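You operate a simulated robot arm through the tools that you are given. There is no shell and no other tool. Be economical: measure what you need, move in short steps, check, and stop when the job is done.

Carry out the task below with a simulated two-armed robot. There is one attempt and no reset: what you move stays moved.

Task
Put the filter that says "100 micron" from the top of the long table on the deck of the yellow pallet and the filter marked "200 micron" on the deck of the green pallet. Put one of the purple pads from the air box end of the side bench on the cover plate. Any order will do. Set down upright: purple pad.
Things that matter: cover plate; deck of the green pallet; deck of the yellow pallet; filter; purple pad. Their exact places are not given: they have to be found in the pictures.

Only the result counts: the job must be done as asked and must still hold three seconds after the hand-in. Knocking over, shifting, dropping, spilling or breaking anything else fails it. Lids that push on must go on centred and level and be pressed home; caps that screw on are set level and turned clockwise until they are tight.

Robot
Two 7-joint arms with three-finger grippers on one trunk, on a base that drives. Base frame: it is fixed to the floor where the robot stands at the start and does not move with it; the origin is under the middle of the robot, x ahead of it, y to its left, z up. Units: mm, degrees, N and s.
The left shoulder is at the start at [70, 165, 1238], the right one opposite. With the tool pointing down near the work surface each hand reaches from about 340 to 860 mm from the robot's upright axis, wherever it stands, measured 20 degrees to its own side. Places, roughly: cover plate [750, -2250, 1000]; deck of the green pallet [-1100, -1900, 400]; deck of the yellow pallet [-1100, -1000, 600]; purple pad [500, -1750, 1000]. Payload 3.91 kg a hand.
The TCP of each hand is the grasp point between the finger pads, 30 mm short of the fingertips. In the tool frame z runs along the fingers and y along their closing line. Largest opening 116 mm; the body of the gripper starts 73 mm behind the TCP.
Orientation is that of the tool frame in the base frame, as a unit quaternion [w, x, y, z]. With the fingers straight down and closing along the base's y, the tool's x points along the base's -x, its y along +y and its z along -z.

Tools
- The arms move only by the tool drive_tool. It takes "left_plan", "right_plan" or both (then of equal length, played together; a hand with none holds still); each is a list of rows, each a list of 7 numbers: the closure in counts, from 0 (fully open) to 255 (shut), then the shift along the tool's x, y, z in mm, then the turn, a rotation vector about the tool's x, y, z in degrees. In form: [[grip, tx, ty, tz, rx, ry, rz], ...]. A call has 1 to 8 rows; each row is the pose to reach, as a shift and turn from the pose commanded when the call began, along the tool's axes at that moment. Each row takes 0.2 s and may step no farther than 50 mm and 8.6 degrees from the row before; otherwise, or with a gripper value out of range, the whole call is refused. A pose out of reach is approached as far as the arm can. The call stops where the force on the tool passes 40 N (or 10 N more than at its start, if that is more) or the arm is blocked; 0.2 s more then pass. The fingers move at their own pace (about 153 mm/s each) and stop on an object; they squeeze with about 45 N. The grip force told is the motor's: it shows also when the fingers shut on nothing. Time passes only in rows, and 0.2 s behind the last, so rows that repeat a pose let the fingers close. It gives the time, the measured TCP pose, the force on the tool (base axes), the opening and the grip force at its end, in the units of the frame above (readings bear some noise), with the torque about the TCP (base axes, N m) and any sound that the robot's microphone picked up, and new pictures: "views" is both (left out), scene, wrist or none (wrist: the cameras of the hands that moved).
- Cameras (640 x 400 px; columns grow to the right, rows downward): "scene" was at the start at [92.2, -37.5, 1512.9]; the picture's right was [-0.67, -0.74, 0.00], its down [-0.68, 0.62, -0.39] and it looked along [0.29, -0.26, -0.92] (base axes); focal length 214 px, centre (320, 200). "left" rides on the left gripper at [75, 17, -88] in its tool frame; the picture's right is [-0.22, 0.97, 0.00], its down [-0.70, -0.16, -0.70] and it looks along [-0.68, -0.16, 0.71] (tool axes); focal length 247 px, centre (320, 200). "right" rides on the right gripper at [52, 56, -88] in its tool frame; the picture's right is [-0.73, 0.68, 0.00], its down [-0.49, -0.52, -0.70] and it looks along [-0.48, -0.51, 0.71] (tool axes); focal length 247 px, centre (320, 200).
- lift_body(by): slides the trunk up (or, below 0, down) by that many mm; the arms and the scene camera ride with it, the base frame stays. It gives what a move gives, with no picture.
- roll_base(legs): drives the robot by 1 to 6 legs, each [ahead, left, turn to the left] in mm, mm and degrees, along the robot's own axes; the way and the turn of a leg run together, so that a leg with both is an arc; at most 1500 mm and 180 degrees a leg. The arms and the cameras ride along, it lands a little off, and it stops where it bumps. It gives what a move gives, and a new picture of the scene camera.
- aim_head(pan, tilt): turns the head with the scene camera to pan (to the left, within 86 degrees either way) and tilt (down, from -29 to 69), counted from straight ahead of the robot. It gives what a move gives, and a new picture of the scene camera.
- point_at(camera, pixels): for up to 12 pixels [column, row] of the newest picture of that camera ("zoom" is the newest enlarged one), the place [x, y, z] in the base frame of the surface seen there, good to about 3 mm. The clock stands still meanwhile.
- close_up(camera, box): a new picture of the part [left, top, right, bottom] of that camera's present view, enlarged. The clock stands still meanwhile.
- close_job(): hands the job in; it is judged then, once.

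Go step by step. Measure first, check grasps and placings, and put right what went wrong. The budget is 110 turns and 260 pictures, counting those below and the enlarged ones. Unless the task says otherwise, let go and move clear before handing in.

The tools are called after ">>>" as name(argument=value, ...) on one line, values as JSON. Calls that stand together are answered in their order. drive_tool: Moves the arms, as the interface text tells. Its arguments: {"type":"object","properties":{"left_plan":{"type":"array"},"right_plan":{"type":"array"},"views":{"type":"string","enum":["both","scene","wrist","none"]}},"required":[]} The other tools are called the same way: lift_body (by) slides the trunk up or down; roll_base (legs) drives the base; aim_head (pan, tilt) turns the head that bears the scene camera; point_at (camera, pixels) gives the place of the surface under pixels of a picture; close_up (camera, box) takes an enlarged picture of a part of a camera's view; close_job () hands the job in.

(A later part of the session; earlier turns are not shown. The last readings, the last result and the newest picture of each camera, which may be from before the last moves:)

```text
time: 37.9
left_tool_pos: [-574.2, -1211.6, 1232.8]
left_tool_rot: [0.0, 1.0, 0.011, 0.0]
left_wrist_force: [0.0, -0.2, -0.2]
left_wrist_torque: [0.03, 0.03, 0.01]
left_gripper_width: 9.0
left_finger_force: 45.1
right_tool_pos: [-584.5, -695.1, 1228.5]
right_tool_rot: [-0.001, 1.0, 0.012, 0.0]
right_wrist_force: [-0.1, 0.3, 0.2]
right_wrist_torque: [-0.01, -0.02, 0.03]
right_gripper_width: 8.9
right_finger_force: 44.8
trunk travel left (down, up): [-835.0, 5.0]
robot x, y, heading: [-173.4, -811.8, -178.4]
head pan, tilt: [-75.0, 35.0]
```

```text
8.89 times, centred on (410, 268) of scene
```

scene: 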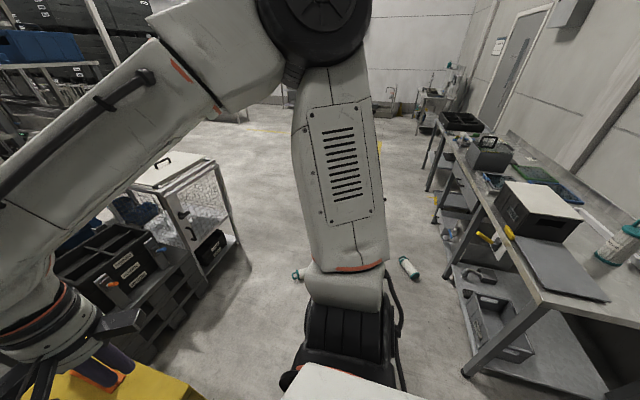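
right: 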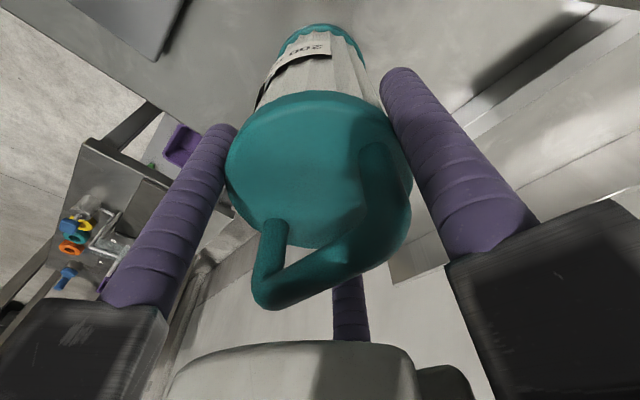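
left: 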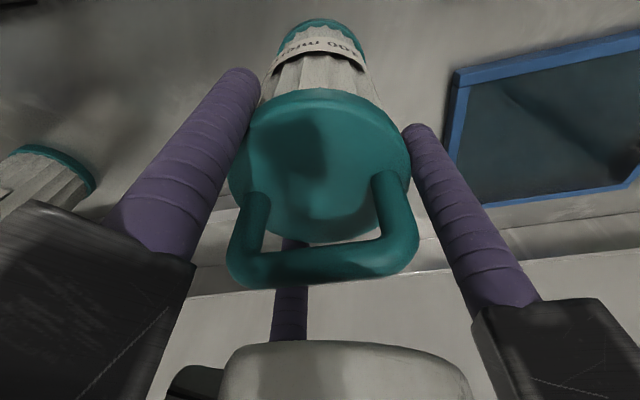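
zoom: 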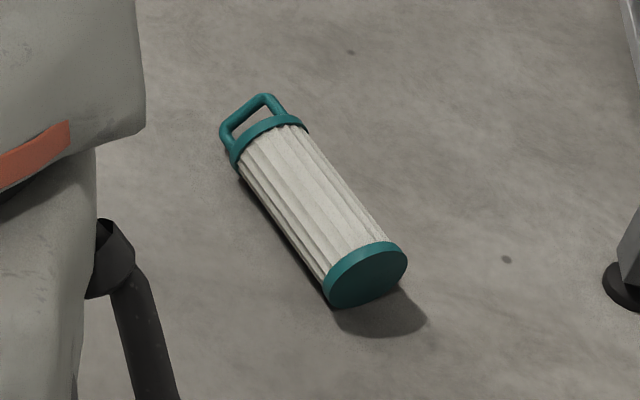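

The filters are whole: A (dropped by the right hand, so 200) at about (-690,340), B (100) at about (150,633). I'll drive so that I face +y at about (-250,0) and can reach both, with the left hand for A and the right for B.

>>> roll_base(legs=[[0, 0, -91], [810, 80, 0]])

>>> aim_head(pan=0, tilt=60)

```text
time: 46.2
left_tool_pos: [-655.8, 418.8, 1232.3]
left_tool_rot: [0.0, 0.71, -0.705, 0.0]
left_wrist_force: [-0.7, -0.2, 0.0]
left_wrist_torque: [-0.01, -0.01, -0.02]
left_gripper_width: 9.0
left_finger_force: 44.8
right_tool_pos: [-139.3, 422.0, 1229.2]
right_tool_rot: [0.0, 0.71, -0.704, -0.001]
right_wrist_force: [-0.3, 0.8, 0.7]
right_wrist_torque: [0.01, -0.03, -0.03]
right_gripper_width: 9.1
right_finger_force: 45.3
trunk travel left (down, up): [-835.0, 5.0]
robot x, y, heading: [-257.1, 13.6, 90.3]
head pan, tilt: [-75.0, 35.0]
```

scene: 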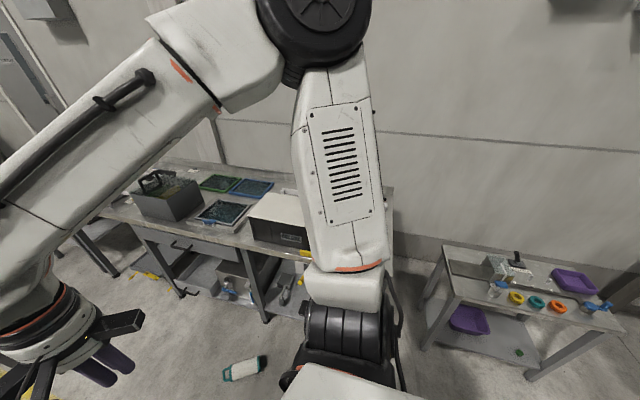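

```text
time: 47.7
left_tool_pos: [-655.8, 419.5, 1231.3]
left_tool_rot: [0.0, 0.71, -0.705, -0.001]
left_wrist_force: [0.0, 0.4, 0.6]
left_wrist_torque: [-0.01, -0.03, -0.01]
left_gripper_width: 9.1
left_finger_force: 45.3
right_tool_pos: [-138.8, 421.9, 1227.2]
right_tool_rot: [0.0, 0.71, -0.704, 0.0]
right_wrist_force: [-0.2, -0.1, 1.1]
right_wrist_torque: [-0.04, 0.01, 0.01]
right_gripper_width: 9.0
right_finger_force: 45.1
trunk travel left (down, up): [-835.0, 5.0]
robot x, y, heading: [-255.9, 12.7, 90.3]
head pan, tilt: [0.0, 60.0]
```

scene: 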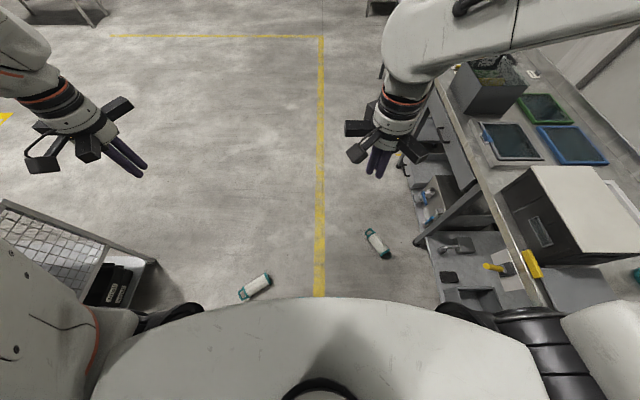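

Both filters are in view (A at (255,288), B at (377,243)). Before lowering the trunk, I check the clearance of the elbows against the cage (100,270) and the table.

>>> point_at(camera="scene", pixels=[[150, 262], [20, 205], [95, 300], [535, 330], [600, 330], [590, 395], [500, 240], [550, 290], [105, 330], [40, 330], [400, 60], [500, 20]])

>>> close_up(camera="scene", box=[225, 260, 295, 305])

>>> close_up(camera="scene", box=[345, 220, 415, 265])

```text
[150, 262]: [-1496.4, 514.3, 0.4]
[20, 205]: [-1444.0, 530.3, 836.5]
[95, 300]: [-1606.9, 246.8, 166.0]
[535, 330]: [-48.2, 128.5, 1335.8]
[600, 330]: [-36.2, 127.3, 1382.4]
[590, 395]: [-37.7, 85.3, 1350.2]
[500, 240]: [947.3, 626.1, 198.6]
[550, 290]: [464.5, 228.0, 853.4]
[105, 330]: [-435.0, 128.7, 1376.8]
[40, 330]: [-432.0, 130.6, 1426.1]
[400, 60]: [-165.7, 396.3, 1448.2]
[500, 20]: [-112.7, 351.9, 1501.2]
```

```text
8.89 times, centred on (260, 282) of scene
```

zoom: 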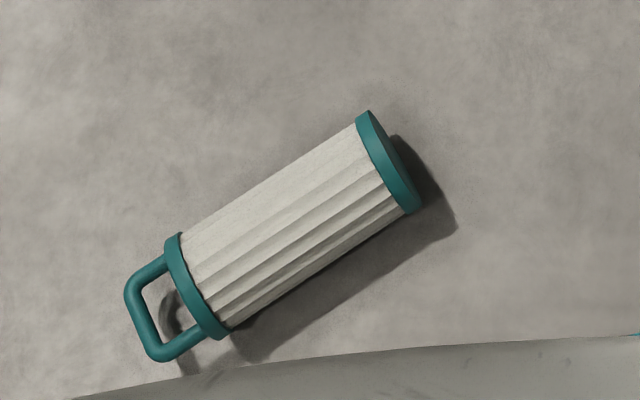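

```text
8.89 times, centred on (380, 242) of scene
```

zoom: 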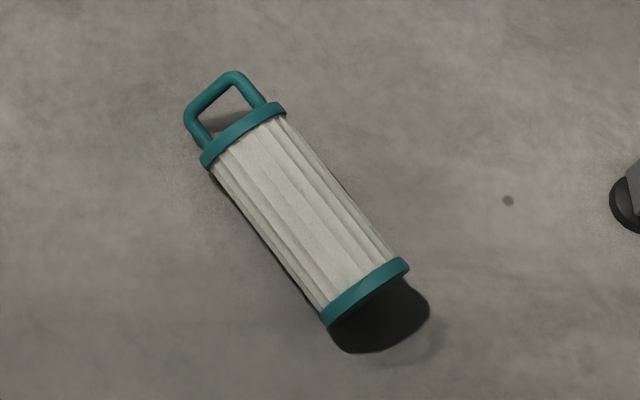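

The cage is far, but the right elbow might come near the table once lowered. I'll shift 200 mm left and 150 mm back, take A alone with the left hand first, and lower the trunk there.

>>> roll_base(legs=[[-150, 200, 0]])

>>> drive_tool(left_plan=[[0, 0, 0, 0, 0, 0, 8], [0, 0, 0, 0, 0, 0, 16], [0, 0, 0, 0, 0, 0, 24], [0, 0, 0, 0, 0, 0, 32], [0, 0, 0, 0, 0, 0, 40], [0, 0, 0, 0, 0, 0, 48], [0, 0, 0, 0, 0, 0, 56], [0, 0, 0, 0, 0, 0, 64]], right_plan=[[0, 0, 0, 0, 0, 0, 0], [0, 0, 0, 0, 0, 0, 0], [0, 0, 0, 0, 0, 0, 0], [0, 0, 0, 0, 0, 0, 0], [0, 0, 0, 0, 0, 0, 0], [0, 0, 0, 0, 0, 0, 0], [0, 0, 0, 0, 0, 0, 0], [0, 0, 0, 0, 0, 0, 0]], views="none")

>>> lift_body(by=-600)

>>> aim_head(pan=20, tilt=60)

```text
time: 49.5
left_tool_pos: [-850.7, 272.9, 1231.3]
left_tool_rot: [0.0, 0.709, -0.705, -0.001]
left_wrist_force: [0.8, 0.8, -0.1]
left_wrist_torque: [-0.02, 0.06, 0.01]
left_gripper_width: 9.0
left_finger_force: 44.7
right_tool_pos: [-333.8, 274.9, 1228.0]
right_tool_rot: [0.001, 0.708, -0.706, -0.001]
right_wrist_force: [0.2, -0.3, 0.4]
right_wrist_torque: [-0.01, 0.03, 0.0]
right_gripper_width: 9.1
right_finger_force: 45.5
trunk travel left (down, up): [-835.0, 5.0]
robot x, y, heading: [-453.8, -134.1, 90.4]
head pan, tilt: [0.0, 60.0]
```

scene: 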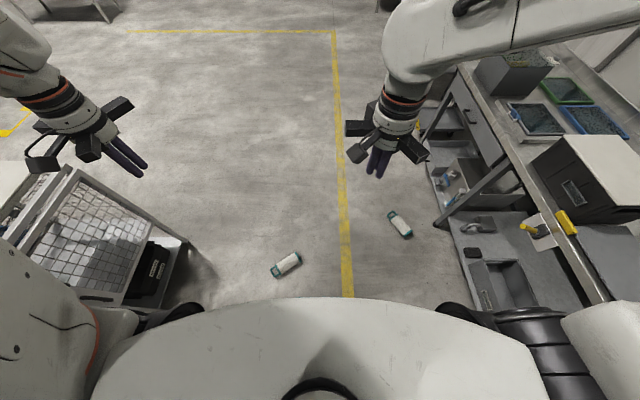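

```text
time: 51.3
left_tool_pos: [-852.8, 272.3, 1233.6]
left_tool_rot: [0.001, -0.225, 0.974, 0.0]
left_wrist_force: [-0.5, -0.3, -0.5]
left_wrist_torque: [0.02, 0.02, 0.02]
left_gripper_width: 115.9
left_finger_force: 0.1
right_tool_pos: [-334.6, 274.3, 1228.3]
right_tool_rot: [0.0, 0.708, -0.706, 0.0]
right_wrist_force: [-0.5, 0.3, -0.6]
right_wrist_torque: [-0.01, -0.03, 0.05]
right_gripper_width: 116.2
right_finger_force: 0.1
trunk travel left (down, up): [-835.0, 5.0]
robot x, y, heading: [-452.9, -129.0, 90.0]
head pan, tilt: [0.0, 60.0]
```

```text
refused: -600 is not a number from -400 to 400
```

```text
time: 52.1
left_tool_pos: [-851.3, 273.3, 1232.2]
left_tool_rot: [0.0, -0.227, 0.974, 0.001]
left_wrist_force: [0.7, 0.1, 0.2]
left_wrist_torque: [0.0, -0.01, -0.03]
left_gripper_width: 115.9
left_finger_force: 0.0
right_tool_pos: [-335.5, 275.4, 1229.2]
right_tool_rot: [0.001, 0.708, -0.706, 0.0]
right_wrist_force: [0.2, 0.0, -0.9]
right_wrist_torque: [-0.01, 0.01, 0.02]
right_gripper_width: 116.0
right_finger_force: 0.1
trunk travel left (down, up): [-835.0, 5.0]
robot x, y, heading: [-456.2, -135.5, 90.3]
head pan, tilt: [20.0, 60.0]
```

scene: 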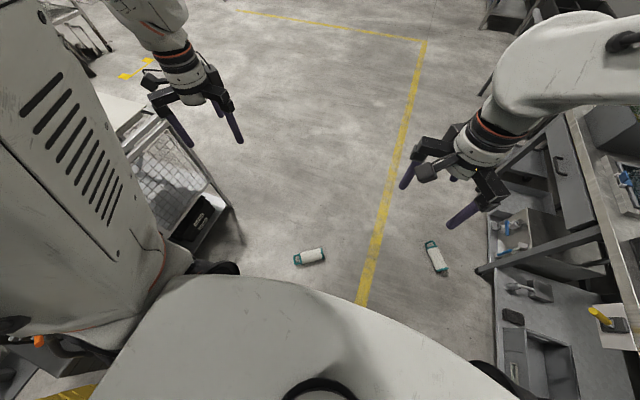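

Hand turned fine. Lowering the trunk in two steps.

>>> lift_body(by=-400)

>>> lift_body(by=-300)

>>> aim_head(pan=20, tilt=60)

```text
time: 55.9
left_tool_pos: [-851.9, 272.6, 831.6]
left_tool_rot: [0.0, -0.227, 0.974, 0.0]
left_wrist_force: [0.1, 0.7, 0.1]
left_wrist_torque: [0.0, 0.0, -0.02]
left_gripper_width: 116.0
left_finger_force: 0.1
right_tool_pos: [-335.4, 273.7, 829.2]
right_tool_rot: [0.0, 0.708, -0.706, 0.0]
right_wrist_force: [-0.9, 0.7, 0.6]
right_wrist_torque: [0.01, -0.01, -0.02]
right_gripper_width: 116.1
right_finger_force: 0.1
trunk travel left (down, up): [-435.0, 405.0]
robot x, y, heading: [-455.1, -130.5, 90.2]
head pan, tilt: [20.0, 60.0]
```

```text
time: 58.9
left_tool_pos: [-851.2, 271.5, 531.5]
left_tool_rot: [0.0, -0.227, 0.974, 0.0]
left_wrist_force: [0.0, -0.3, -0.4]
left_wrist_torque: [-0.02, 0.01, 0.0]
left_gripper_width: 115.9
left_finger_force: 0.1
right_tool_pos: [-336.1, 273.2, 528.6]
right_tool_rot: [0.001, 0.708, -0.706, -0.001]
right_wrist_force: [-0.4, 0.7, 0.4]
right_wrist_torque: [0.03, 0.02, 0.01]
right_gripper_width: 115.9
right_finger_force: 0.0
trunk travel left (down, up): [-135.0, 705.0]
robot x, y, heading: [-454.0, -134.9, 90.2]
head pan, tilt: [20.0, 60.0]
```

```text
time: 59.5
left_tool_pos: [-852.7, 272.1, 531.5]
left_tool_rot: [0.0, -0.227, 0.974, -0.001]
left_wrist_force: [0.7, -0.2, 0.9]
left_wrist_torque: [-0.03, -0.04, 0.02]
left_gripper_width: 115.8
left_finger_force: 0.0
right_tool_pos: [-334.6, 274.1, 528.1]
right_tool_rot: [0.0, 0.708, -0.706, 0.001]
right_wrist_force: [0.4, 1.5, -0.1]
right_wrist_torque: [0.0, 0.02, 0.0]
right_gripper_width: 115.7
right_finger_force: 0.1
trunk travel left (down, up): [-135.0, 705.0]
robot x, y, heading: [-452.8, -134.9, 90.1]
head pan, tilt: [20.0, 60.0]
```

scene: 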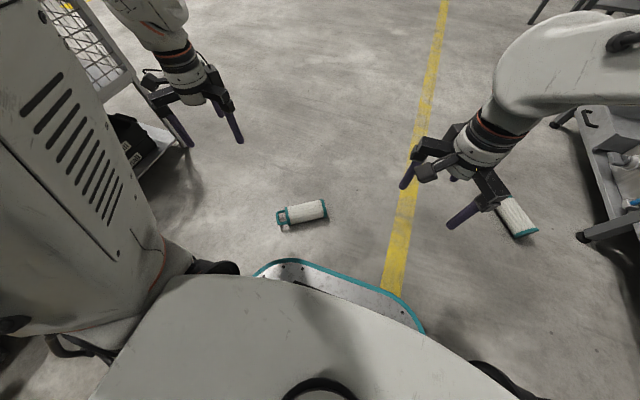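

Filter A is at (302,213), clear of the base rim. Measuring its ends, and looking for its label.

>>> point_at(camera="scene", pixels=[[287, 216], [294, 212], [302, 210], [310, 208], [318, 206], [324, 205], [280, 217], [330, 270]])

>>> close_up(camera="scene", box=[267, 190, 337, 235])

>>> close_up(camera="left", box=[0, 0, 640, 400])

```text
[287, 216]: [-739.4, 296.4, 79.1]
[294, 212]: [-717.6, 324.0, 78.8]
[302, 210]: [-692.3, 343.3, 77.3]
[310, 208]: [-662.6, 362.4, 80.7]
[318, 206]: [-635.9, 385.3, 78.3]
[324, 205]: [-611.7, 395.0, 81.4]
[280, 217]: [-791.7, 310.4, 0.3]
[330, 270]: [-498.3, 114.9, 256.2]
```

```text
8.89 times, centred on (302, 212) of scene
```

zoom: 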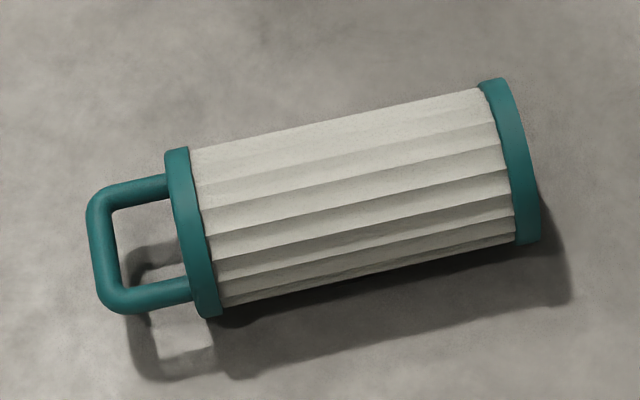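

```text
1.00 times, centred on (320, 200) of left (not enlarged: the box is as wide or as high as the picture)
```

zoom: 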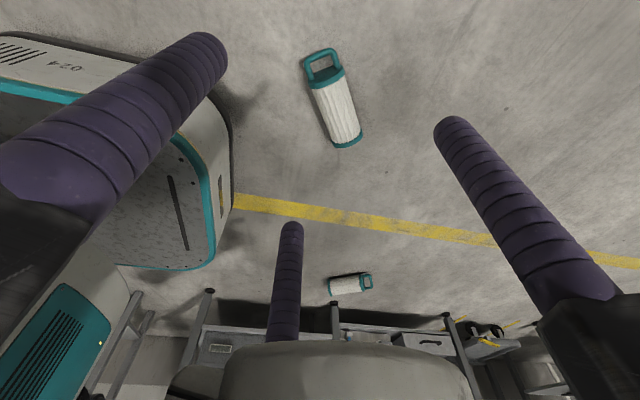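

>>> point_at(camera="zoom", pixels=[[307, 82], [344, 72], [325, 78], [333, 147], [361, 135], [347, 140], [337, 112], [325, 115], [350, 105], [320, 55]])

```text
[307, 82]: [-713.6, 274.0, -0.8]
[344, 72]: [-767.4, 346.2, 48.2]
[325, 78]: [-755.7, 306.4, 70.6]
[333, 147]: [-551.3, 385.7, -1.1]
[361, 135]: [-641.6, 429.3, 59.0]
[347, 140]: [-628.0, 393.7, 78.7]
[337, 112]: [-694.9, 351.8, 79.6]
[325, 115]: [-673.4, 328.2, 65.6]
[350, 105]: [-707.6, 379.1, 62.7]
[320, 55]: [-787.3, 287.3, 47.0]
```

A's axis runs at ≈35° with the centre at about (-690,355) and top z≈79. The earlier drop looks like slow slip off the thin lid, so this time I'll take the body. Moving the left hand over it and lowering the trunk the rest.

>>> drive_tool(left_plan=[[0, -40, 0, 0, 0, 0, -2], [0, -80, 1, 30, 0, 0, -4], [0, -120, 2, 60, 0, 0, -6], [0, -160, 3, 80, 0, 0, -8], [0, -182, 3, 120, 0, 0, -9], [0, -182, 3, 160, 0, 0, -9]], views="none")

>>> lift_body(by=-130)

>>> close_up(camera="left", box=[0, 0, 640, 400])

```text
time: 60.9
left_tool_pos: [-689.7, 355.6, 371.0]
left_tool_rot: [0.001, -0.303, 0.953, 0.001]
left_wrist_force: [-0.7, -0.7, 0.4]
left_wrist_torque: [0.01, 0.02, 0.02]
left_gripper_width: 116.1
left_finger_force: 0.2
right_tool_pos: [-335.2, 275.2, 528.0]
right_tool_rot: [0.0, 0.708, -0.706, 0.0]
right_wrist_force: [0.3, -0.3, -0.8]
right_wrist_torque: [0.04, 0.0, -0.03]
right_gripper_width: 115.9
right_finger_force: 0.0
trunk travel left (down, up): [-135.0, 705.0]
robot x, y, heading: [-455.1, -132.1, 90.1]
head pan, tilt: [20.0, 60.0]
```

```text
time: 62.5
left_tool_pos: [-690.1, 355.9, 242.3]
left_tool_rot: [0.0, -0.302, 0.953, 0.001]
left_wrist_force: [0.1, 0.1, 0.1]
left_wrist_torque: [0.0, -0.01, -0.01]
left_gripper_width: 116.0
left_finger_force: 0.0
right_tool_pos: [-335.4, 273.3, 398.4]
right_tool_rot: [0.0, 0.708, -0.706, 0.0]
right_wrist_force: [-1.1, 0.9, -0.1]
right_wrist_torque: [0.0, -0.05, 0.0]
right_gripper_width: 116.0
right_finger_force: 0.1
trunk travel left (down, up): [-5.0, 835.0]
robot x, y, heading: [-456.9, -131.3, 90.0]
head pan, tilt: [20.0, 60.0]
```

```text
1.00 times, centred on (320, 200) of left (not enlarged: the box is as wide or as high as the picture)
```

zoom: 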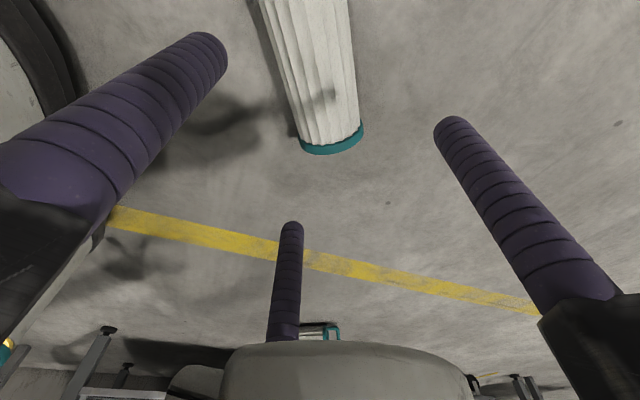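

Aligned over the body. I'll descend to 100 mm and look at whether the third post interferes.

>>> drive_tool(left_plan=[[0, 0, 0, 45, 0, 0, 0], [0, 0, 0, 90, 0, 0, 0], [0, 0, 0, 125, 0, 0, 0], [0, 0, 0, 142, 0, 0, 0]], views="wrist")

```text
time: 63.5
left_tool_pos: [-689.5, 355.4, 103.9]
left_tool_rot: [0.001, -0.3, 0.954, 0.001]
left_wrist_force: [1.3, -6.0, 22.4]
left_wrist_torque: [-0.37, -0.86, -0.37]
left_gripper_width: 115.5
left_finger_force: 0.0
right_tool_pos: [-336.1, 273.6, 399.9]
right_tool_rot: [0.0, 0.708, -0.706, -0.001]
right_wrist_force: [0.6, 0.6, 0.0]
right_wrist_torque: [0.01, 0.02, -0.01]
right_gripper_width: 116.1
right_finger_force: 0.1
trunk travel left (down, up): [-5.0, 835.0]
robot x, y, heading: [-455.6, -131.7, 90.6]
head pan, tilt: [20.0, 60.0]
stopped in row 4 (left hand): the force on the tool passed its limit at 53 N (the readings are from after the stop); the commanded pose is now the measured one
```

left: 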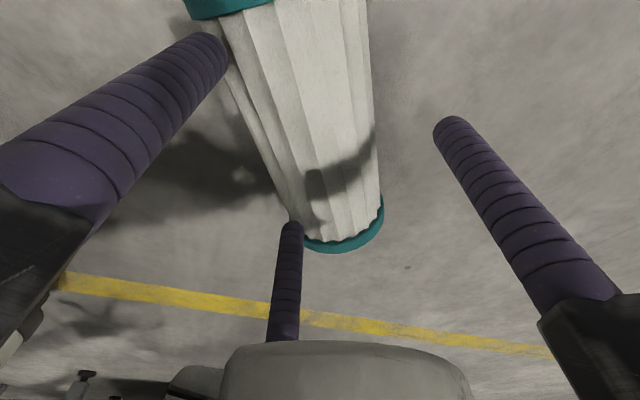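

The third post is solid: it touched the body at TCP z≈104, so a body grip from above won't work here. Instead I'll pinch the handle bar with one finger inside the loop, so that the filter hangs upright when lifted. Raising to 250 and measuring the handle.

>>> drive_tool(left_plan=[[0, 0, 0, -40, 0, 0, 0], [0, -45, 0, -60, 0, 0, 0], [0, -90, 0, -80, 0, 0, 0], [0, -130, 0, -110, 0, 0, 0], [0, -130, 0, -150, 0, 0, 0]])

>>> close_up(camera="scene", box=[225, 120, 345, 200])

```text
time: 64.7
left_tool_pos: [-582.1, 430.4, 251.6]
left_tool_rot: [0.0, -0.301, 0.954, 0.0]
left_wrist_force: [0.1, 0.1, 0.0]
left_wrist_torque: [-0.04, -0.01, 0.0]
left_gripper_width: 116.0
left_finger_force: 0.0
right_tool_pos: [-335.4, 275.3, 397.9]
right_tool_rot: [0.0, 0.708, -0.706, 0.0]
right_wrist_force: [0.1, 0.1, 0.2]
right_wrist_torque: [-0.04, -0.04, 0.01]
right_gripper_width: 115.9
right_finger_force: 0.0
trunk travel left (down, up): [-5.0, 835.0]
robot x, y, heading: [-454.9, -131.5, 90.2]
head pan, tilt: [20.0, 60.0]
```

scene: 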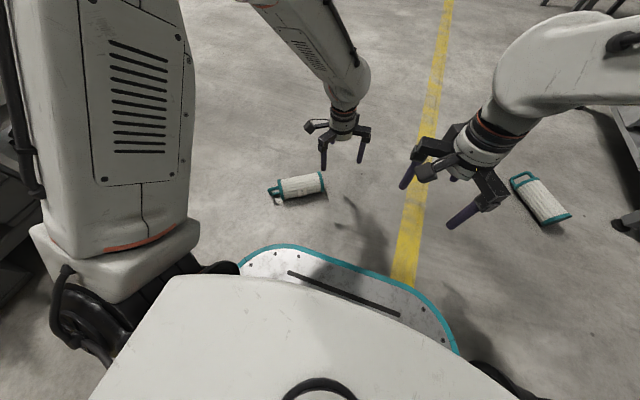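
left: 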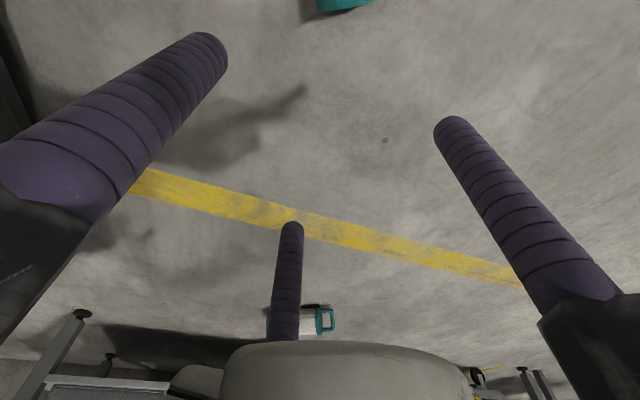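

```text
5.00 times, centred on (285, 160) of scene
```

zoom: 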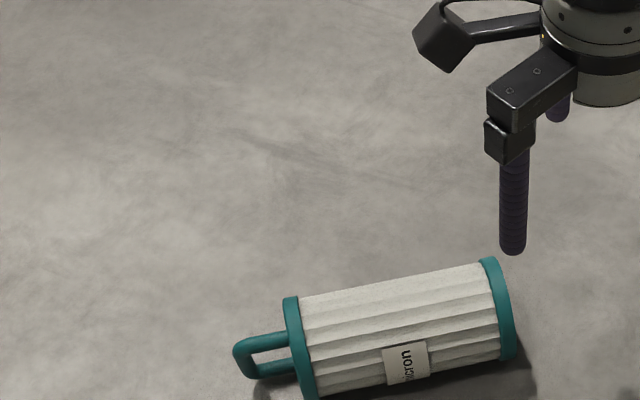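

The filter has rolled a little (label partly visible now, handle plane tilted). Closer look and measurement of the handle.

>>> close_up(camera="scene", box=[260, 165, 330, 210])

>>> point_at(camera="zoom", pixels=[[100, 185], [110, 250], [90, 215], [180, 130], [200, 240], [190, 180], [370, 120], [520, 100], [525, 160], [130, 190], [150, 240]])

```text
8.89 times, centred on (295, 188) of scene
```

zoom: 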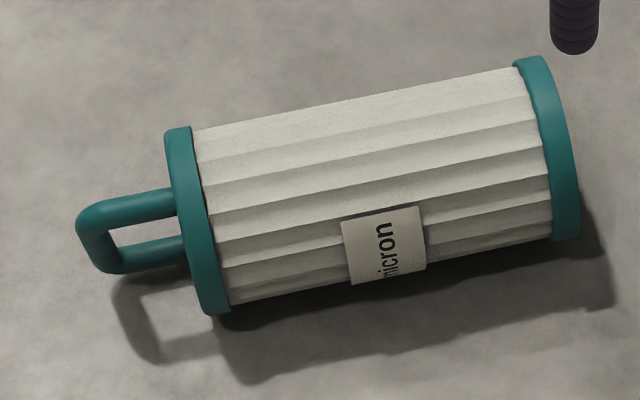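

```text
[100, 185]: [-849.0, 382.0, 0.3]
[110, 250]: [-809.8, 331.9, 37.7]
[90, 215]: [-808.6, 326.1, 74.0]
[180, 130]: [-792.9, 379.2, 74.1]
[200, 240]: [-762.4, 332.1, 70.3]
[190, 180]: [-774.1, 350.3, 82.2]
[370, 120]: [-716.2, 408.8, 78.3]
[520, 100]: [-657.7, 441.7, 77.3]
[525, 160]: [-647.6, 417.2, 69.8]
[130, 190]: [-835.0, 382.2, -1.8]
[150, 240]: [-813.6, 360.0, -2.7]
```

The handle bar is now nearly vertical at about (-810,328), z≈30–75, so I'll pinch the loop from its two sides with the post on the far side. For that the left hand needs tool x at ≈35°; turning it 180° the natural way.

>>> drive_tool(left_plan=[[0, 0, 0, 0, 0, 0, -8.5], [0, 0, 0, 0, 0, 0, -17], [0, 0, 0, 0, 0, 0, -25.5], [0, 0, 0, 0, 0, 0, -34], [0, 0, 0, 0, 0, 0, -42.5], [0, 0, 0, 0, 0, 0, -51], [0, 0, 0, 0, 0, 0, -59.5], [0, 0, 0, 0, 0, 0, -68]], views="none")

>>> drive_tool(left_plan=[[0, 0, 0, 0, 0, 0, -8.5], [0, 0, 0, 0, 0, 0, -17], [0, 0, 0, 0, 0, 0, -25.5], [0, 0, 0, 0, 0, 0, -34], [0, 0, 0, 0, 0, 0, -42.5], [0, 0, 0, 0, 0, 0, -51], [0, 0, 0, 0, 0, 0, -59.5], [0, 0, 0, 0, 0, 0, -68]], views="none")

>>> drive_tool(left_plan=[[0, 0, 0, 0, 0, 0, -8.5], [0, 0, 0, 0, 0, 0, -17], [0, 0, 0, 0, 0, 0, -25.5], [0, 0, 0, 0, 0, 0, -34], [0, 0, 0, 0, 0, 0, -42.5]], views="scene")

```text
time: 66.5
left_tool_pos: [-584.5, 429.7, 252.0]
left_tool_rot: [0.0, 0.783, -0.621, 0.0]
left_wrist_force: [-0.8, 0.7, 0.3]
left_wrist_torque: [0.02, 0.0, -0.04]
left_gripper_width: 116.0
left_finger_force: 0.1
right_tool_pos: [-336.0, 274.5, 398.1]
right_tool_rot: [0.0, 0.709, -0.705, 0.001]
right_wrist_force: [-0.6, 0.7, -0.5]
right_wrist_torque: [-0.02, -0.01, 0.01]
right_gripper_width: 115.8
right_finger_force: 0.0
trunk travel left (down, up): [-5.0, 835.0]
robot x, y, heading: [-454.4, -136.8, 90.2]
head pan, tilt: [20.0, 60.0]
```

```text
time: 68.3
left_tool_pos: [-586.4, 432.9, 258.6]
left_tool_rot: [-0.003, 0.998, -0.069, 0.014]
left_wrist_force: [0.3, -0.5, 0.6]
left_wrist_torque: [-0.01, -0.02, 0.0]
left_gripper_width: 116.0
left_finger_force: 0.1
right_tool_pos: [-334.7, 274.3, 397.4]
right_tool_rot: [0.0, 0.709, -0.706, 0.0]
right_wrist_force: [1.0, 0.2, -0.7]
right_wrist_torque: [-0.02, -0.04, 0.01]
right_gripper_width: 116.2
right_finger_force: 0.1
trunk travel left (down, up): [-5.0, 835.0]
robot x, y, heading: [-455.7, -132.3, 90.3]
head pan, tilt: [20.0, 60.0]
```

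```text
time: 69.5
left_tool_pos: [-591.3, 439.0, 268.6]
left_tool_rot: [0.005, 0.949, 0.311, 0.043]
left_wrist_force: [-0.4, -0.4, -0.3]
left_wrist_torque: [-0.01, 0.0, 0.01]
left_gripper_width: 116.1
left_finger_force: 0.1
right_tool_pos: [-335.7, 274.4, 398.1]
right_tool_rot: [0.0, 0.709, -0.705, 0.0]
right_wrist_force: [1.0, 0.2, -1.1]
right_wrist_torque: [0.01, 0.02, 0.03]
right_gripper_width: 115.7
right_finger_force: 0.0
trunk travel left (down, up): [-5.0, 835.0]
robot x, y, heading: [-455.8, -130.6, 90.3]
head pan, tilt: [20.0, 60.0]
```

scene: 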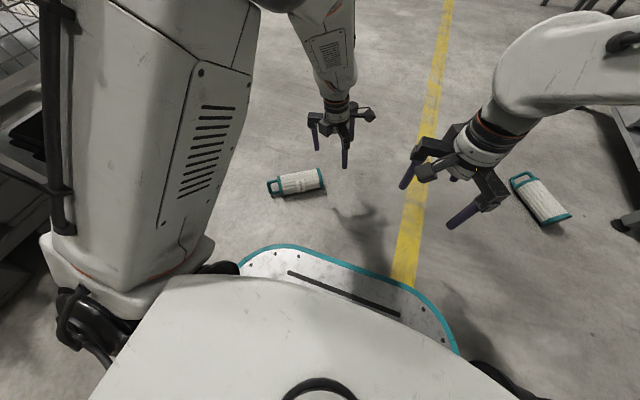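

The hand turned to 36° with a slight tilt. Check the filter again closely.

>>> close_up(camera="scene", box=[260, 160, 330, 205])

>>> point_at(camera="zoom", pixels=[[90, 195], [95, 215], [105, 240], [115, 255], [78, 190], [180, 150], [195, 200], [210, 250], [480, 110], [545, 135], [150, 170], [150, 245]])

```text
8.89 times, centred on (295, 182) of scene
```

zoom: 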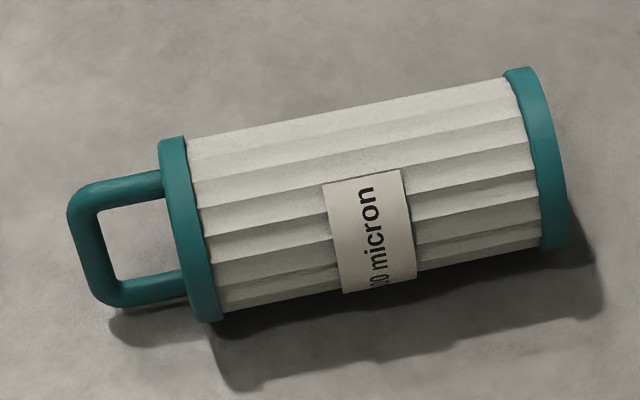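

```text
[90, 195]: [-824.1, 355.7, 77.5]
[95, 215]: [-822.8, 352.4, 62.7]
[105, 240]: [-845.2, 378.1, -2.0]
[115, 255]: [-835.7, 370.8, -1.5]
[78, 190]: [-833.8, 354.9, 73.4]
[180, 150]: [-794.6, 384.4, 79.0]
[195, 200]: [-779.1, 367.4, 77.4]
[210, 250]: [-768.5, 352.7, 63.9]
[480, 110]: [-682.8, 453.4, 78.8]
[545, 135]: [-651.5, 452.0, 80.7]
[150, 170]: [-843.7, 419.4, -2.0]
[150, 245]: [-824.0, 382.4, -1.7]
```

The filter is rolling slowly (~6 mm/s) toward (-x,+y), so the handle will be about horizontal in a few seconds. I'll turn the hand to tool x≈305° (closing along the filter axis) and move above the predicted bar position (-837,370) meanwhile.

>>> drive_tool(left_plan=[[0, -30, -11, 0, 0, 0, 8.5], [0, -60, -22, 0, 0, 0, 17], [0, -90, -33, 0, 0, 0, 25.5], [0, -120, -44, 0, 0, 0, 34], [0, -150, -55, 0, 0, 0, 42.5], [0, -180, -66, 0, 0, 0, 51], [0, -210, -77, 0, 0, 0, 59.5], [0, -240, -89, 0, 0, 0, 68]], views="none")

>>> drive_tool(left_plan=[[215, 0, 0, 0, 0, 0, 8], [215, 0, 0, 0, 0, 0, 16], [215, 0, 0, 0, 0, 0, 23]])

```text
time: 71.3
left_tool_pos: [-834.8, 371.9, 251.3]
left_tool_rot: [0.0, 0.954, -0.298, 0.0]
left_wrist_force: [0.0, 0.2, -1.0]
left_wrist_torque: [0.01, 0.0, 0.05]
left_gripper_width: 116.0
left_finger_force: 0.1
right_tool_pos: [-334.1, 275.2, 397.2]
right_tool_rot: [0.0, 0.708, -0.706, 0.0]
right_wrist_force: [0.2, -0.4, 0.4]
right_wrist_torque: [-0.01, 0.01, -0.03]
right_gripper_width: 116.1
right_finger_force: 0.1
trunk travel left (down, up): [-5.0, 835.0]
robot x, y, heading: [-458.3, -133.2, 90.1]
head pan, tilt: [20.0, 60.0]
```

```text
time: 72.1
left_tool_pos: [-834.6, 372.4, 251.2]
left_tool_rot: [0.0, 0.876, -0.482, 0.0]
left_wrist_force: [0.3, -0.2, 0.0]
left_wrist_torque: [0.01, 0.0, -0.01]
left_gripper_width: 18.1
left_finger_force: 0.1
right_tool_pos: [-336.0, 274.9, 398.0]
right_tool_rot: [-0.001, 0.708, -0.706, 0.0]
right_wrist_force: [-0.5, 0.0, -0.4]
right_wrist_torque: [0.01, 0.02, 0.01]
right_gripper_width: 116.0
right_finger_force: 0.1
trunk travel left (down, up): [-5.0, 835.0]
robot x, y, heading: [-452.7, -135.3, 90.3]
head pan, tilt: [20.0, 60.0]
```

scene: 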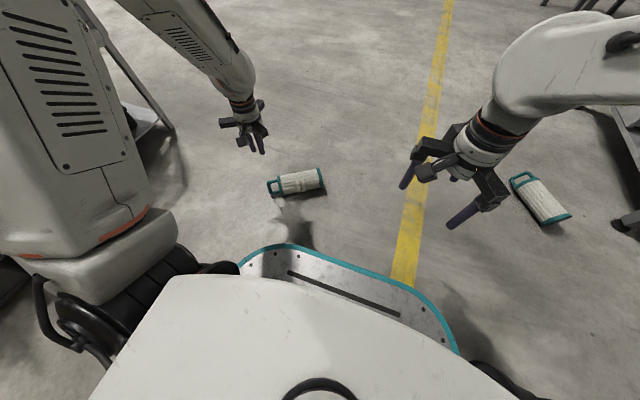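
left: 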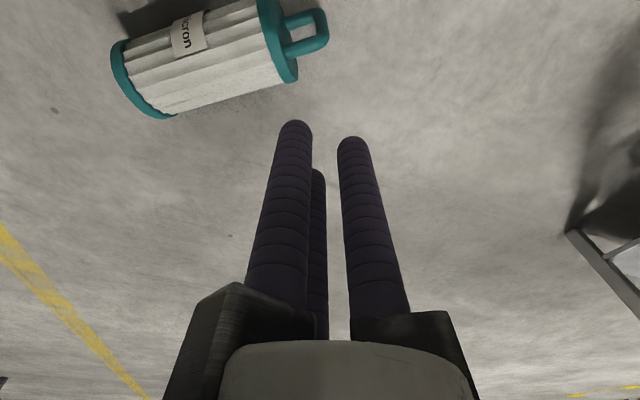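

The left camera sees the filter clearly with its handle at (305,35). Measuring the bar and the lid.

>>> point_at(camera="left", pixels=[[322, 22], [324, 40], [316, 14], [310, 48], [290, 20], [292, 52], [268, 10], [280, 40], [292, 72], [200, 35], [130, 75], [305, 30]])

>>> close_up(camera="left", box=[100, 0, 340, 140])

>>> close_up(camera="scene", box=[260, 160, 330, 205])

```text
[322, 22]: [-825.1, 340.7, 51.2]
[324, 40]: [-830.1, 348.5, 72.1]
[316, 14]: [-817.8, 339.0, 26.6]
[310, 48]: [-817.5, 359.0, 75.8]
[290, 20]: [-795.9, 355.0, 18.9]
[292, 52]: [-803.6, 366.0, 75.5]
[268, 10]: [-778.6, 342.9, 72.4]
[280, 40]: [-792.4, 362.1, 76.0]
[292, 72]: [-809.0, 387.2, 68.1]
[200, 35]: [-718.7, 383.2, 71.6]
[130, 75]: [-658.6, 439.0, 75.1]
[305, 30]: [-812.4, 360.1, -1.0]
```

```text
2.67 times, centred on (220, 70) of left
```

zoom: 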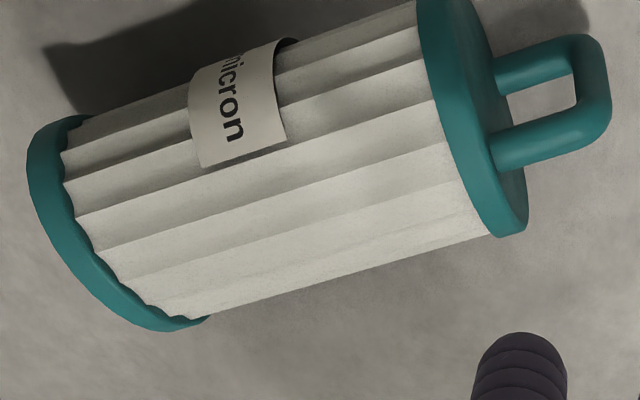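

```text
8.89 times, centred on (295, 182) of scene
```

zoom: 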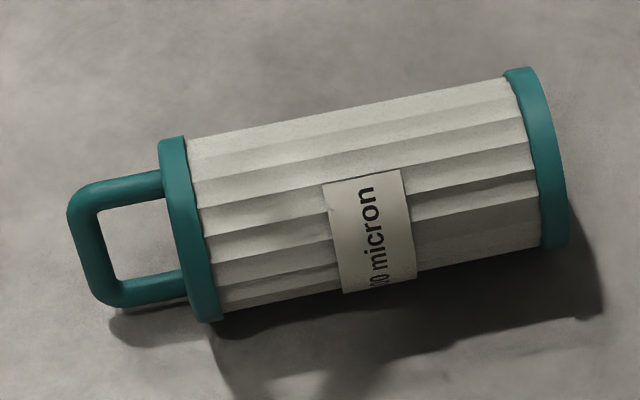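

The filter has stopped rolling and its handle stands ~70° upright. So the post can pass beside the loop: I'll grip the body just under the lid flange (TCP ≈(-767,378)) with tool x≈30°; it'll then hang upright, locked by the flange.

>>> drive_tool(left_plan=[[0, 4, -8, 0, 0, 0, -8.5], [0, 8, -15, 0, 0, 0, -17], [0, 12, -23, 0, 0, 0, -25.5], [0, 16, -30, 0, 0, 0, -34], [0, 20, -38, 0, 0, 0, -42.5], [0, 24, -46, 0, 0, 0, -51], [0, 28, -54, 0, 0, 0, -59.5], [0, 31, -61, 0, 0, 0, -68]], views="none")

>>> drive_tool(left_plan=[[0, 0, 0, 0, 0, 0, -7], [0, 0, 0, 0, 0, 0, -14], [0, 0, 0, 0, 0, 0, -20], [0, 0, 0, 0, 0, 0, -20]])

```text
time: 73.9
left_tool_pos: [-763.7, 379.3, 252.0]
left_tool_rot: [0.0, 0.996, 0.092, 0.001]
left_wrist_force: [0.3, 0.3, -0.6]
left_wrist_torque: [0.0, 0.03, -0.01]
left_gripper_width: 115.9
left_finger_force: 0.0
right_tool_pos: [-334.9, 274.9, 397.9]
right_tool_rot: [0.0, 0.709, -0.706, 0.0]
right_wrist_force: [-0.5, 0.7, 0.2]
right_wrist_torque: [-0.01, -0.02, 0.0]
right_gripper_width: 115.8
right_finger_force: 0.0
trunk travel left (down, up): [-5.0, 835.0]
robot x, y, heading: [-454.9, -133.0, 90.1]
head pan, tilt: [20.0, 60.0]
```

```text
time: 74.9
left_tool_pos: [-764.0, 378.8, 250.5]
left_tool_rot: [0.0, 0.965, 0.263, 0.0]
left_wrist_force: [0.9, 0.0, -0.5]
left_wrist_torque: [0.01, -0.01, 0.01]
left_gripper_width: 116.0
left_finger_force: 0.0
right_tool_pos: [-335.0, 275.2, 398.0]
right_tool_rot: [-0.001, 0.708, -0.706, 0.001]
right_wrist_force: [-0.4, -0.5, 0.7]
right_wrist_torque: [0.01, -0.01, 0.0]
right_gripper_width: 116.1
right_finger_force: 0.2
trunk travel left (down, up): [-5.0, 835.0]
robot x, y, heading: [-454.5, -131.7, 90.3]
head pan, tilt: [20.0, 60.0]
```

scene: 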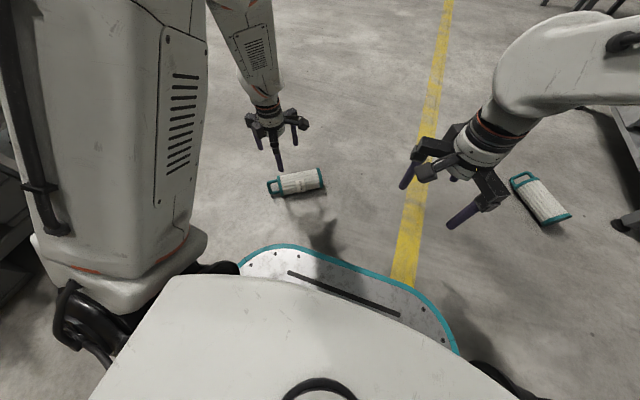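
left: 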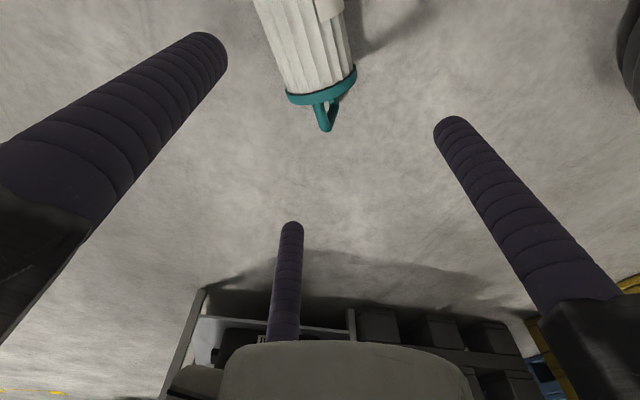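

Loop seen edge-on at (325,115). Measuring lid and handle from this view before descending.

>>> point_at(camera="left", pixels=[[288, 97], [320, 98], [355, 75], [326, 120], [327, 130], [335, 105], [295, 60], [345, 45], [320, 55]])

```text
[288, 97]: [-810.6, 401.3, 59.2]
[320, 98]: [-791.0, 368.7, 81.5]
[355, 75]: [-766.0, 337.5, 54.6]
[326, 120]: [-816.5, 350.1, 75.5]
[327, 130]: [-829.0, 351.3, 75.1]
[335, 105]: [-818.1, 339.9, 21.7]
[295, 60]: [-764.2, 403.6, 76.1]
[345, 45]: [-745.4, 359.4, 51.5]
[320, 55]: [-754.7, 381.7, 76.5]
```

Fine-tuning by (-6,-6) mm in tool axes and descending to z≈38.

>>> drive_tool(left_plan=[[0, -6, -6, 45, 0, 0, 0], [0, -6, -6, 90, 0, 0, 0], [0, -6, -6, 130, 0, 0, 0], [0, -6, -6, 160, 0, 0, 0], [0, -6, -6, 185, 0, 0, 0], [0, -6, -6, 200, 0, 0, 0], [0, -6, -6, 212, 0, 0, 0]], views="wrist")

```text
time: 76.5
left_tool_pos: [-774.0, 380.1, 39.2]
left_tool_rot: [0.001, 0.965, 0.262, 0.001]
left_wrist_force: [-0.3, -0.7, -0.6]
left_wrist_torque: [0.0, 0.01, -0.01]
left_gripper_width: 116.0
left_finger_force: 0.1
right_tool_pos: [-335.6, 274.7, 398.1]
right_tool_rot: [0.0, 0.709, -0.705, 0.0]
right_wrist_force: [-0.1, -0.4, -0.2]
right_wrist_torque: [0.01, -0.03, -0.01]
right_gripper_width: 115.9
right_finger_force: 0.1
trunk travel left (down, up): [-5.0, 835.0]
robot x, y, heading: [-456.3, -130.2, 90.1]
head pan, tilt: [20.0, 60.0]
```

left: 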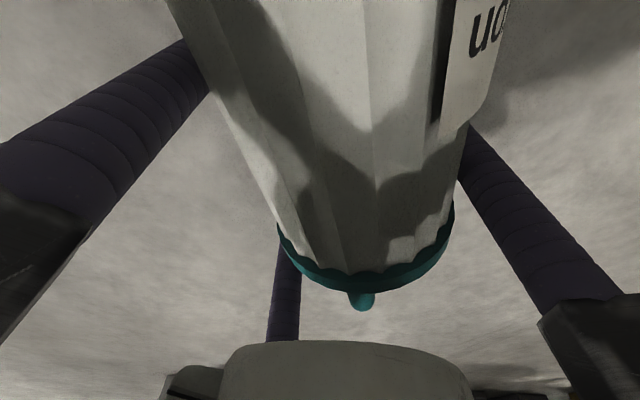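

No contact. The body lies between the fingers with the post beyond the lid. Closing, then a small lift.

>>> drive_tool(left_plan=[[255, 0, 0, 0, 0, 0, 0], [255, 0, 0, 0, 0, 0, 0], [255, 0, 0, 0, 0, 0, 0], [255, 0, 0, 0, 0, 0, 0], [255, 0, 0, -20, 0, 0, 0], [255, 0, 0, -45, 0, 0, 0], [255, 0, 0, -80, 0, 0, 0], [255, 0, 0, -110, 0, 0, 0]])

```text
time: 78.3
left_tool_pos: [-773.5, 381.4, 148.7]
left_tool_rot: [0.001, 0.965, 0.262, -0.001]
left_wrist_force: [0.0, -0.1, -3.5]
left_wrist_torque: [-0.02, 0.15, -0.03]
left_gripper_width: 101.4
left_finger_force: 45.0
right_tool_pos: [-335.0, 276.6, 397.9]
right_tool_rot: [0.0, 0.708, -0.706, 0.001]
right_wrist_force: [0.1, -1.0, -0.2]
right_wrist_torque: [-0.03, 0.01, -0.01]
right_gripper_width: 116.0
right_finger_force: 0.0
trunk travel left (down, up): [-5.0, 835.0]
robot x, y, heading: [-453.9, -130.5, 90.2]
head pan, tilt: [20.0, 60.0]
```

scene: 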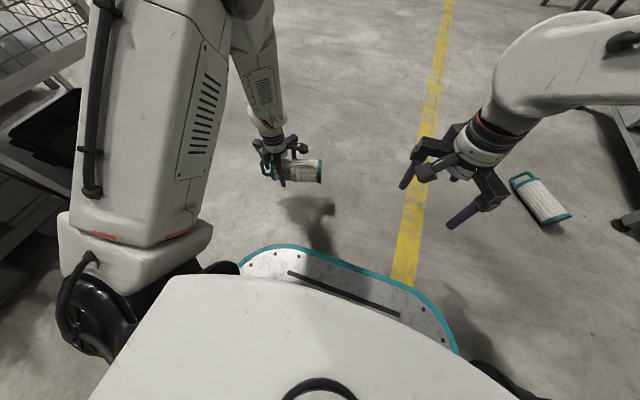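
left: 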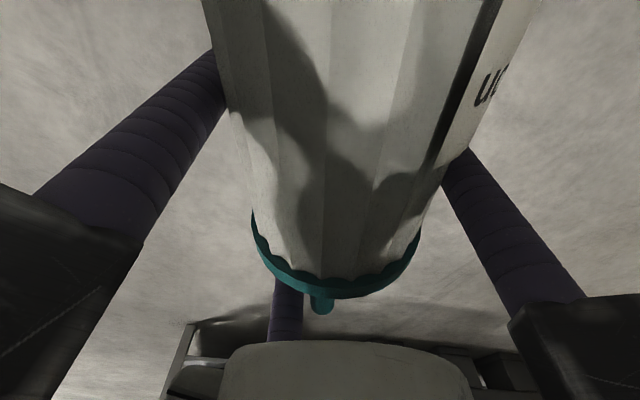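

The filter is held (3.5 N, 45 N grip) lying horizontally, without swinging. I'll raise the trunk, yaw the hand back to natural, then pitch it to bring the filter upright with the flange resting on the fingers.

>>> lift_body(by=350)

>>> drive_tool(left_plan=[[255, 0, 0, 0, 0, 0, 8], [255, 0, 0, 0, 0, 0, 16], [255, 0, 0, 0, 0, 0, 24], [255, 0, 0, 0, 0, 0, 32], [255, 0, 0, 0, 0, 0, 40], [255, 0, 0, 0, 0, 0, 48], [255, 0, 0, 0, 0, 0, 56], [255, 0, 0, 0, 0, 0, 64]], views="none")

>>> drive_tool(left_plan=[[255, 0, 0, 0, 0, 0, 8], [255, 0, 0, 0, 0, 0, 16], [255, 0, 0, 0, 0, 0, 24], [255, 0, 0, 0, 0, 0, 32], [255, 0, 0, 0, 0, 0, 40], [255, 0, 0, 0, 0, 0, 48], [255, 0, 0, 0, 0, 0, 56]])

```text
time: 81.8
left_tool_pos: [-773.5, 383.3, 499.1]
left_tool_rot: [0.0, 0.965, 0.263, 0.0]
left_wrist_force: [0.5, 0.7, -3.5]
left_wrist_torque: [-0.04, 0.12, 0.0]
left_gripper_width: 101.0
left_finger_force: 45.2
right_tool_pos: [-334.9, 274.3, 747.9]
right_tool_rot: [0.0, 0.709, -0.705, 0.0]
right_wrist_force: [-0.2, 1.1, -1.7]
right_wrist_torque: [-0.03, 0.0, 0.01]
right_gripper_width: 116.1
right_finger_force: 0.1
trunk travel left (down, up): [-355.0, 485.0]
robot x, y, heading: [-455.7, -134.2, 90.4]
head pan, tilt: [20.0, 60.0]
```

```text
time: 83.6
left_tool_pos: [-773.3, 382.3, 500.1]
left_tool_rot: [-0.001, 0.957, -0.289, 0.0]
left_wrist_force: [0.6, 0.2, -2.8]
left_wrist_torque: [0.16, 0.08, -0.01]
left_gripper_width: 101.1
left_finger_force: 45.1
right_tool_pos: [-335.4, 275.0, 747.6]
right_tool_rot: [0.001, 0.708, -0.706, 0.001]
right_wrist_force: [0.0, 0.0, 0.0]
right_wrist_torque: [0.0, -0.02, -0.03]
right_gripper_width: 116.0
right_finger_force: 0.0
trunk travel left (down, up): [-355.0, 485.0]
robot x, y, heading: [-456.1, -132.5, 90.3]
head pan, tilt: [20.0, 60.0]
```

```text
time: 85.2
left_tool_pos: [-772.7, 382.2, 500.3]
left_tool_rot: [0.0, 0.709, -0.706, 0.001]
left_wrist_force: [0.0, -0.8, -2.4]
left_wrist_torque: [0.16, -0.08, 0.01]
left_gripper_width: 100.5
left_finger_force: 44.7
right_tool_pos: [-335.4, 274.8, 748.1]
right_tool_rot: [0.0, 0.709, -0.706, 0.0]
right_wrist_force: [-1.5, 0.5, 0.9]
right_wrist_torque: [0.02, -0.02, -0.01]
right_gripper_width: 116.1
right_finger_force: 0.0
trunk travel left (down, up): [-355.0, 485.0]
robot x, y, heading: [-455.6, -134.8, 90.4]
head pan, tilt: [20.0, 60.0]
```

scene: 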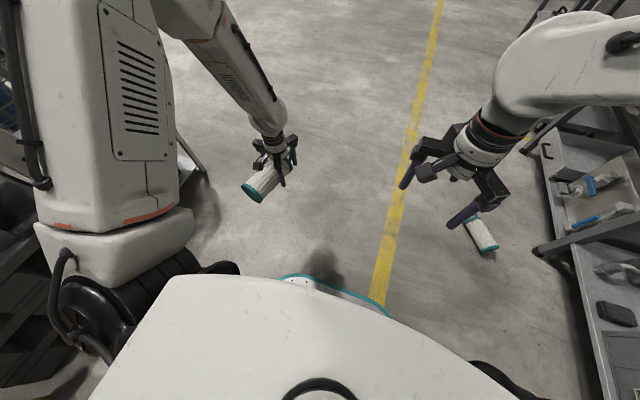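
left: 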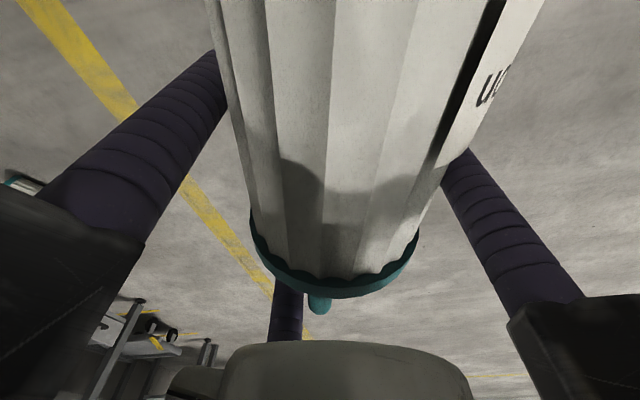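

Grip width is creeping slightly (101.4→100.5), so I pitch the hand now, moving forward and up a bit to leave room.

>>> drive_tool(left_plan=[[255, -15, 0, -8, 0, -8.5, 0], [255, -30, 0, -16, 0, -17, 0], [255, -45, 0, -24, 0, -25.5, 0], [255, -60, 0, -32, 0, -34, 0], [255, -75, 0, -40, 0, -42.5, 0], [255, -90, 0, -48, 0, -51, 0], [255, -105, 0, -56, 0, -59.5, 0], [255, -120, 0, -64, 0, -68, 0]])

```text
time: 87.0
left_tool_pos: [-774.2, 503.7, 561.0]
left_tool_rot: [-0.395, 0.588, -0.584, -0.397]
left_wrist_force: [0.2, 0.1, -2.9]
left_wrist_torque: [0.04, -0.08, 0.0]
left_gripper_width: 100.3
left_finger_force: 45.2
right_tool_pos: [-334.4, 275.4, 748.5]
right_tool_rot: [0.001, 0.708, -0.706, 0.001]
right_wrist_force: [-0.4, -0.2, 0.1]
right_wrist_torque: [0.01, 0.0, -0.01]
right_gripper_width: 115.9
right_finger_force: 0.1
trunk travel left (down, up): [-355.0, 485.0]
robot x, y, heading: [-454.6, -133.0, 90.4]
head pan, tilt: [20.0, 60.0]
```

scene: 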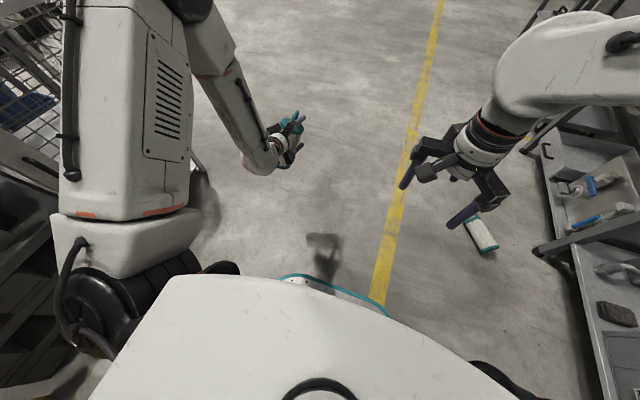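
left: 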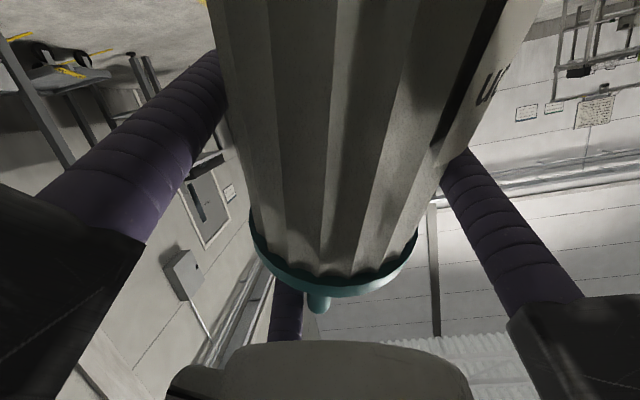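

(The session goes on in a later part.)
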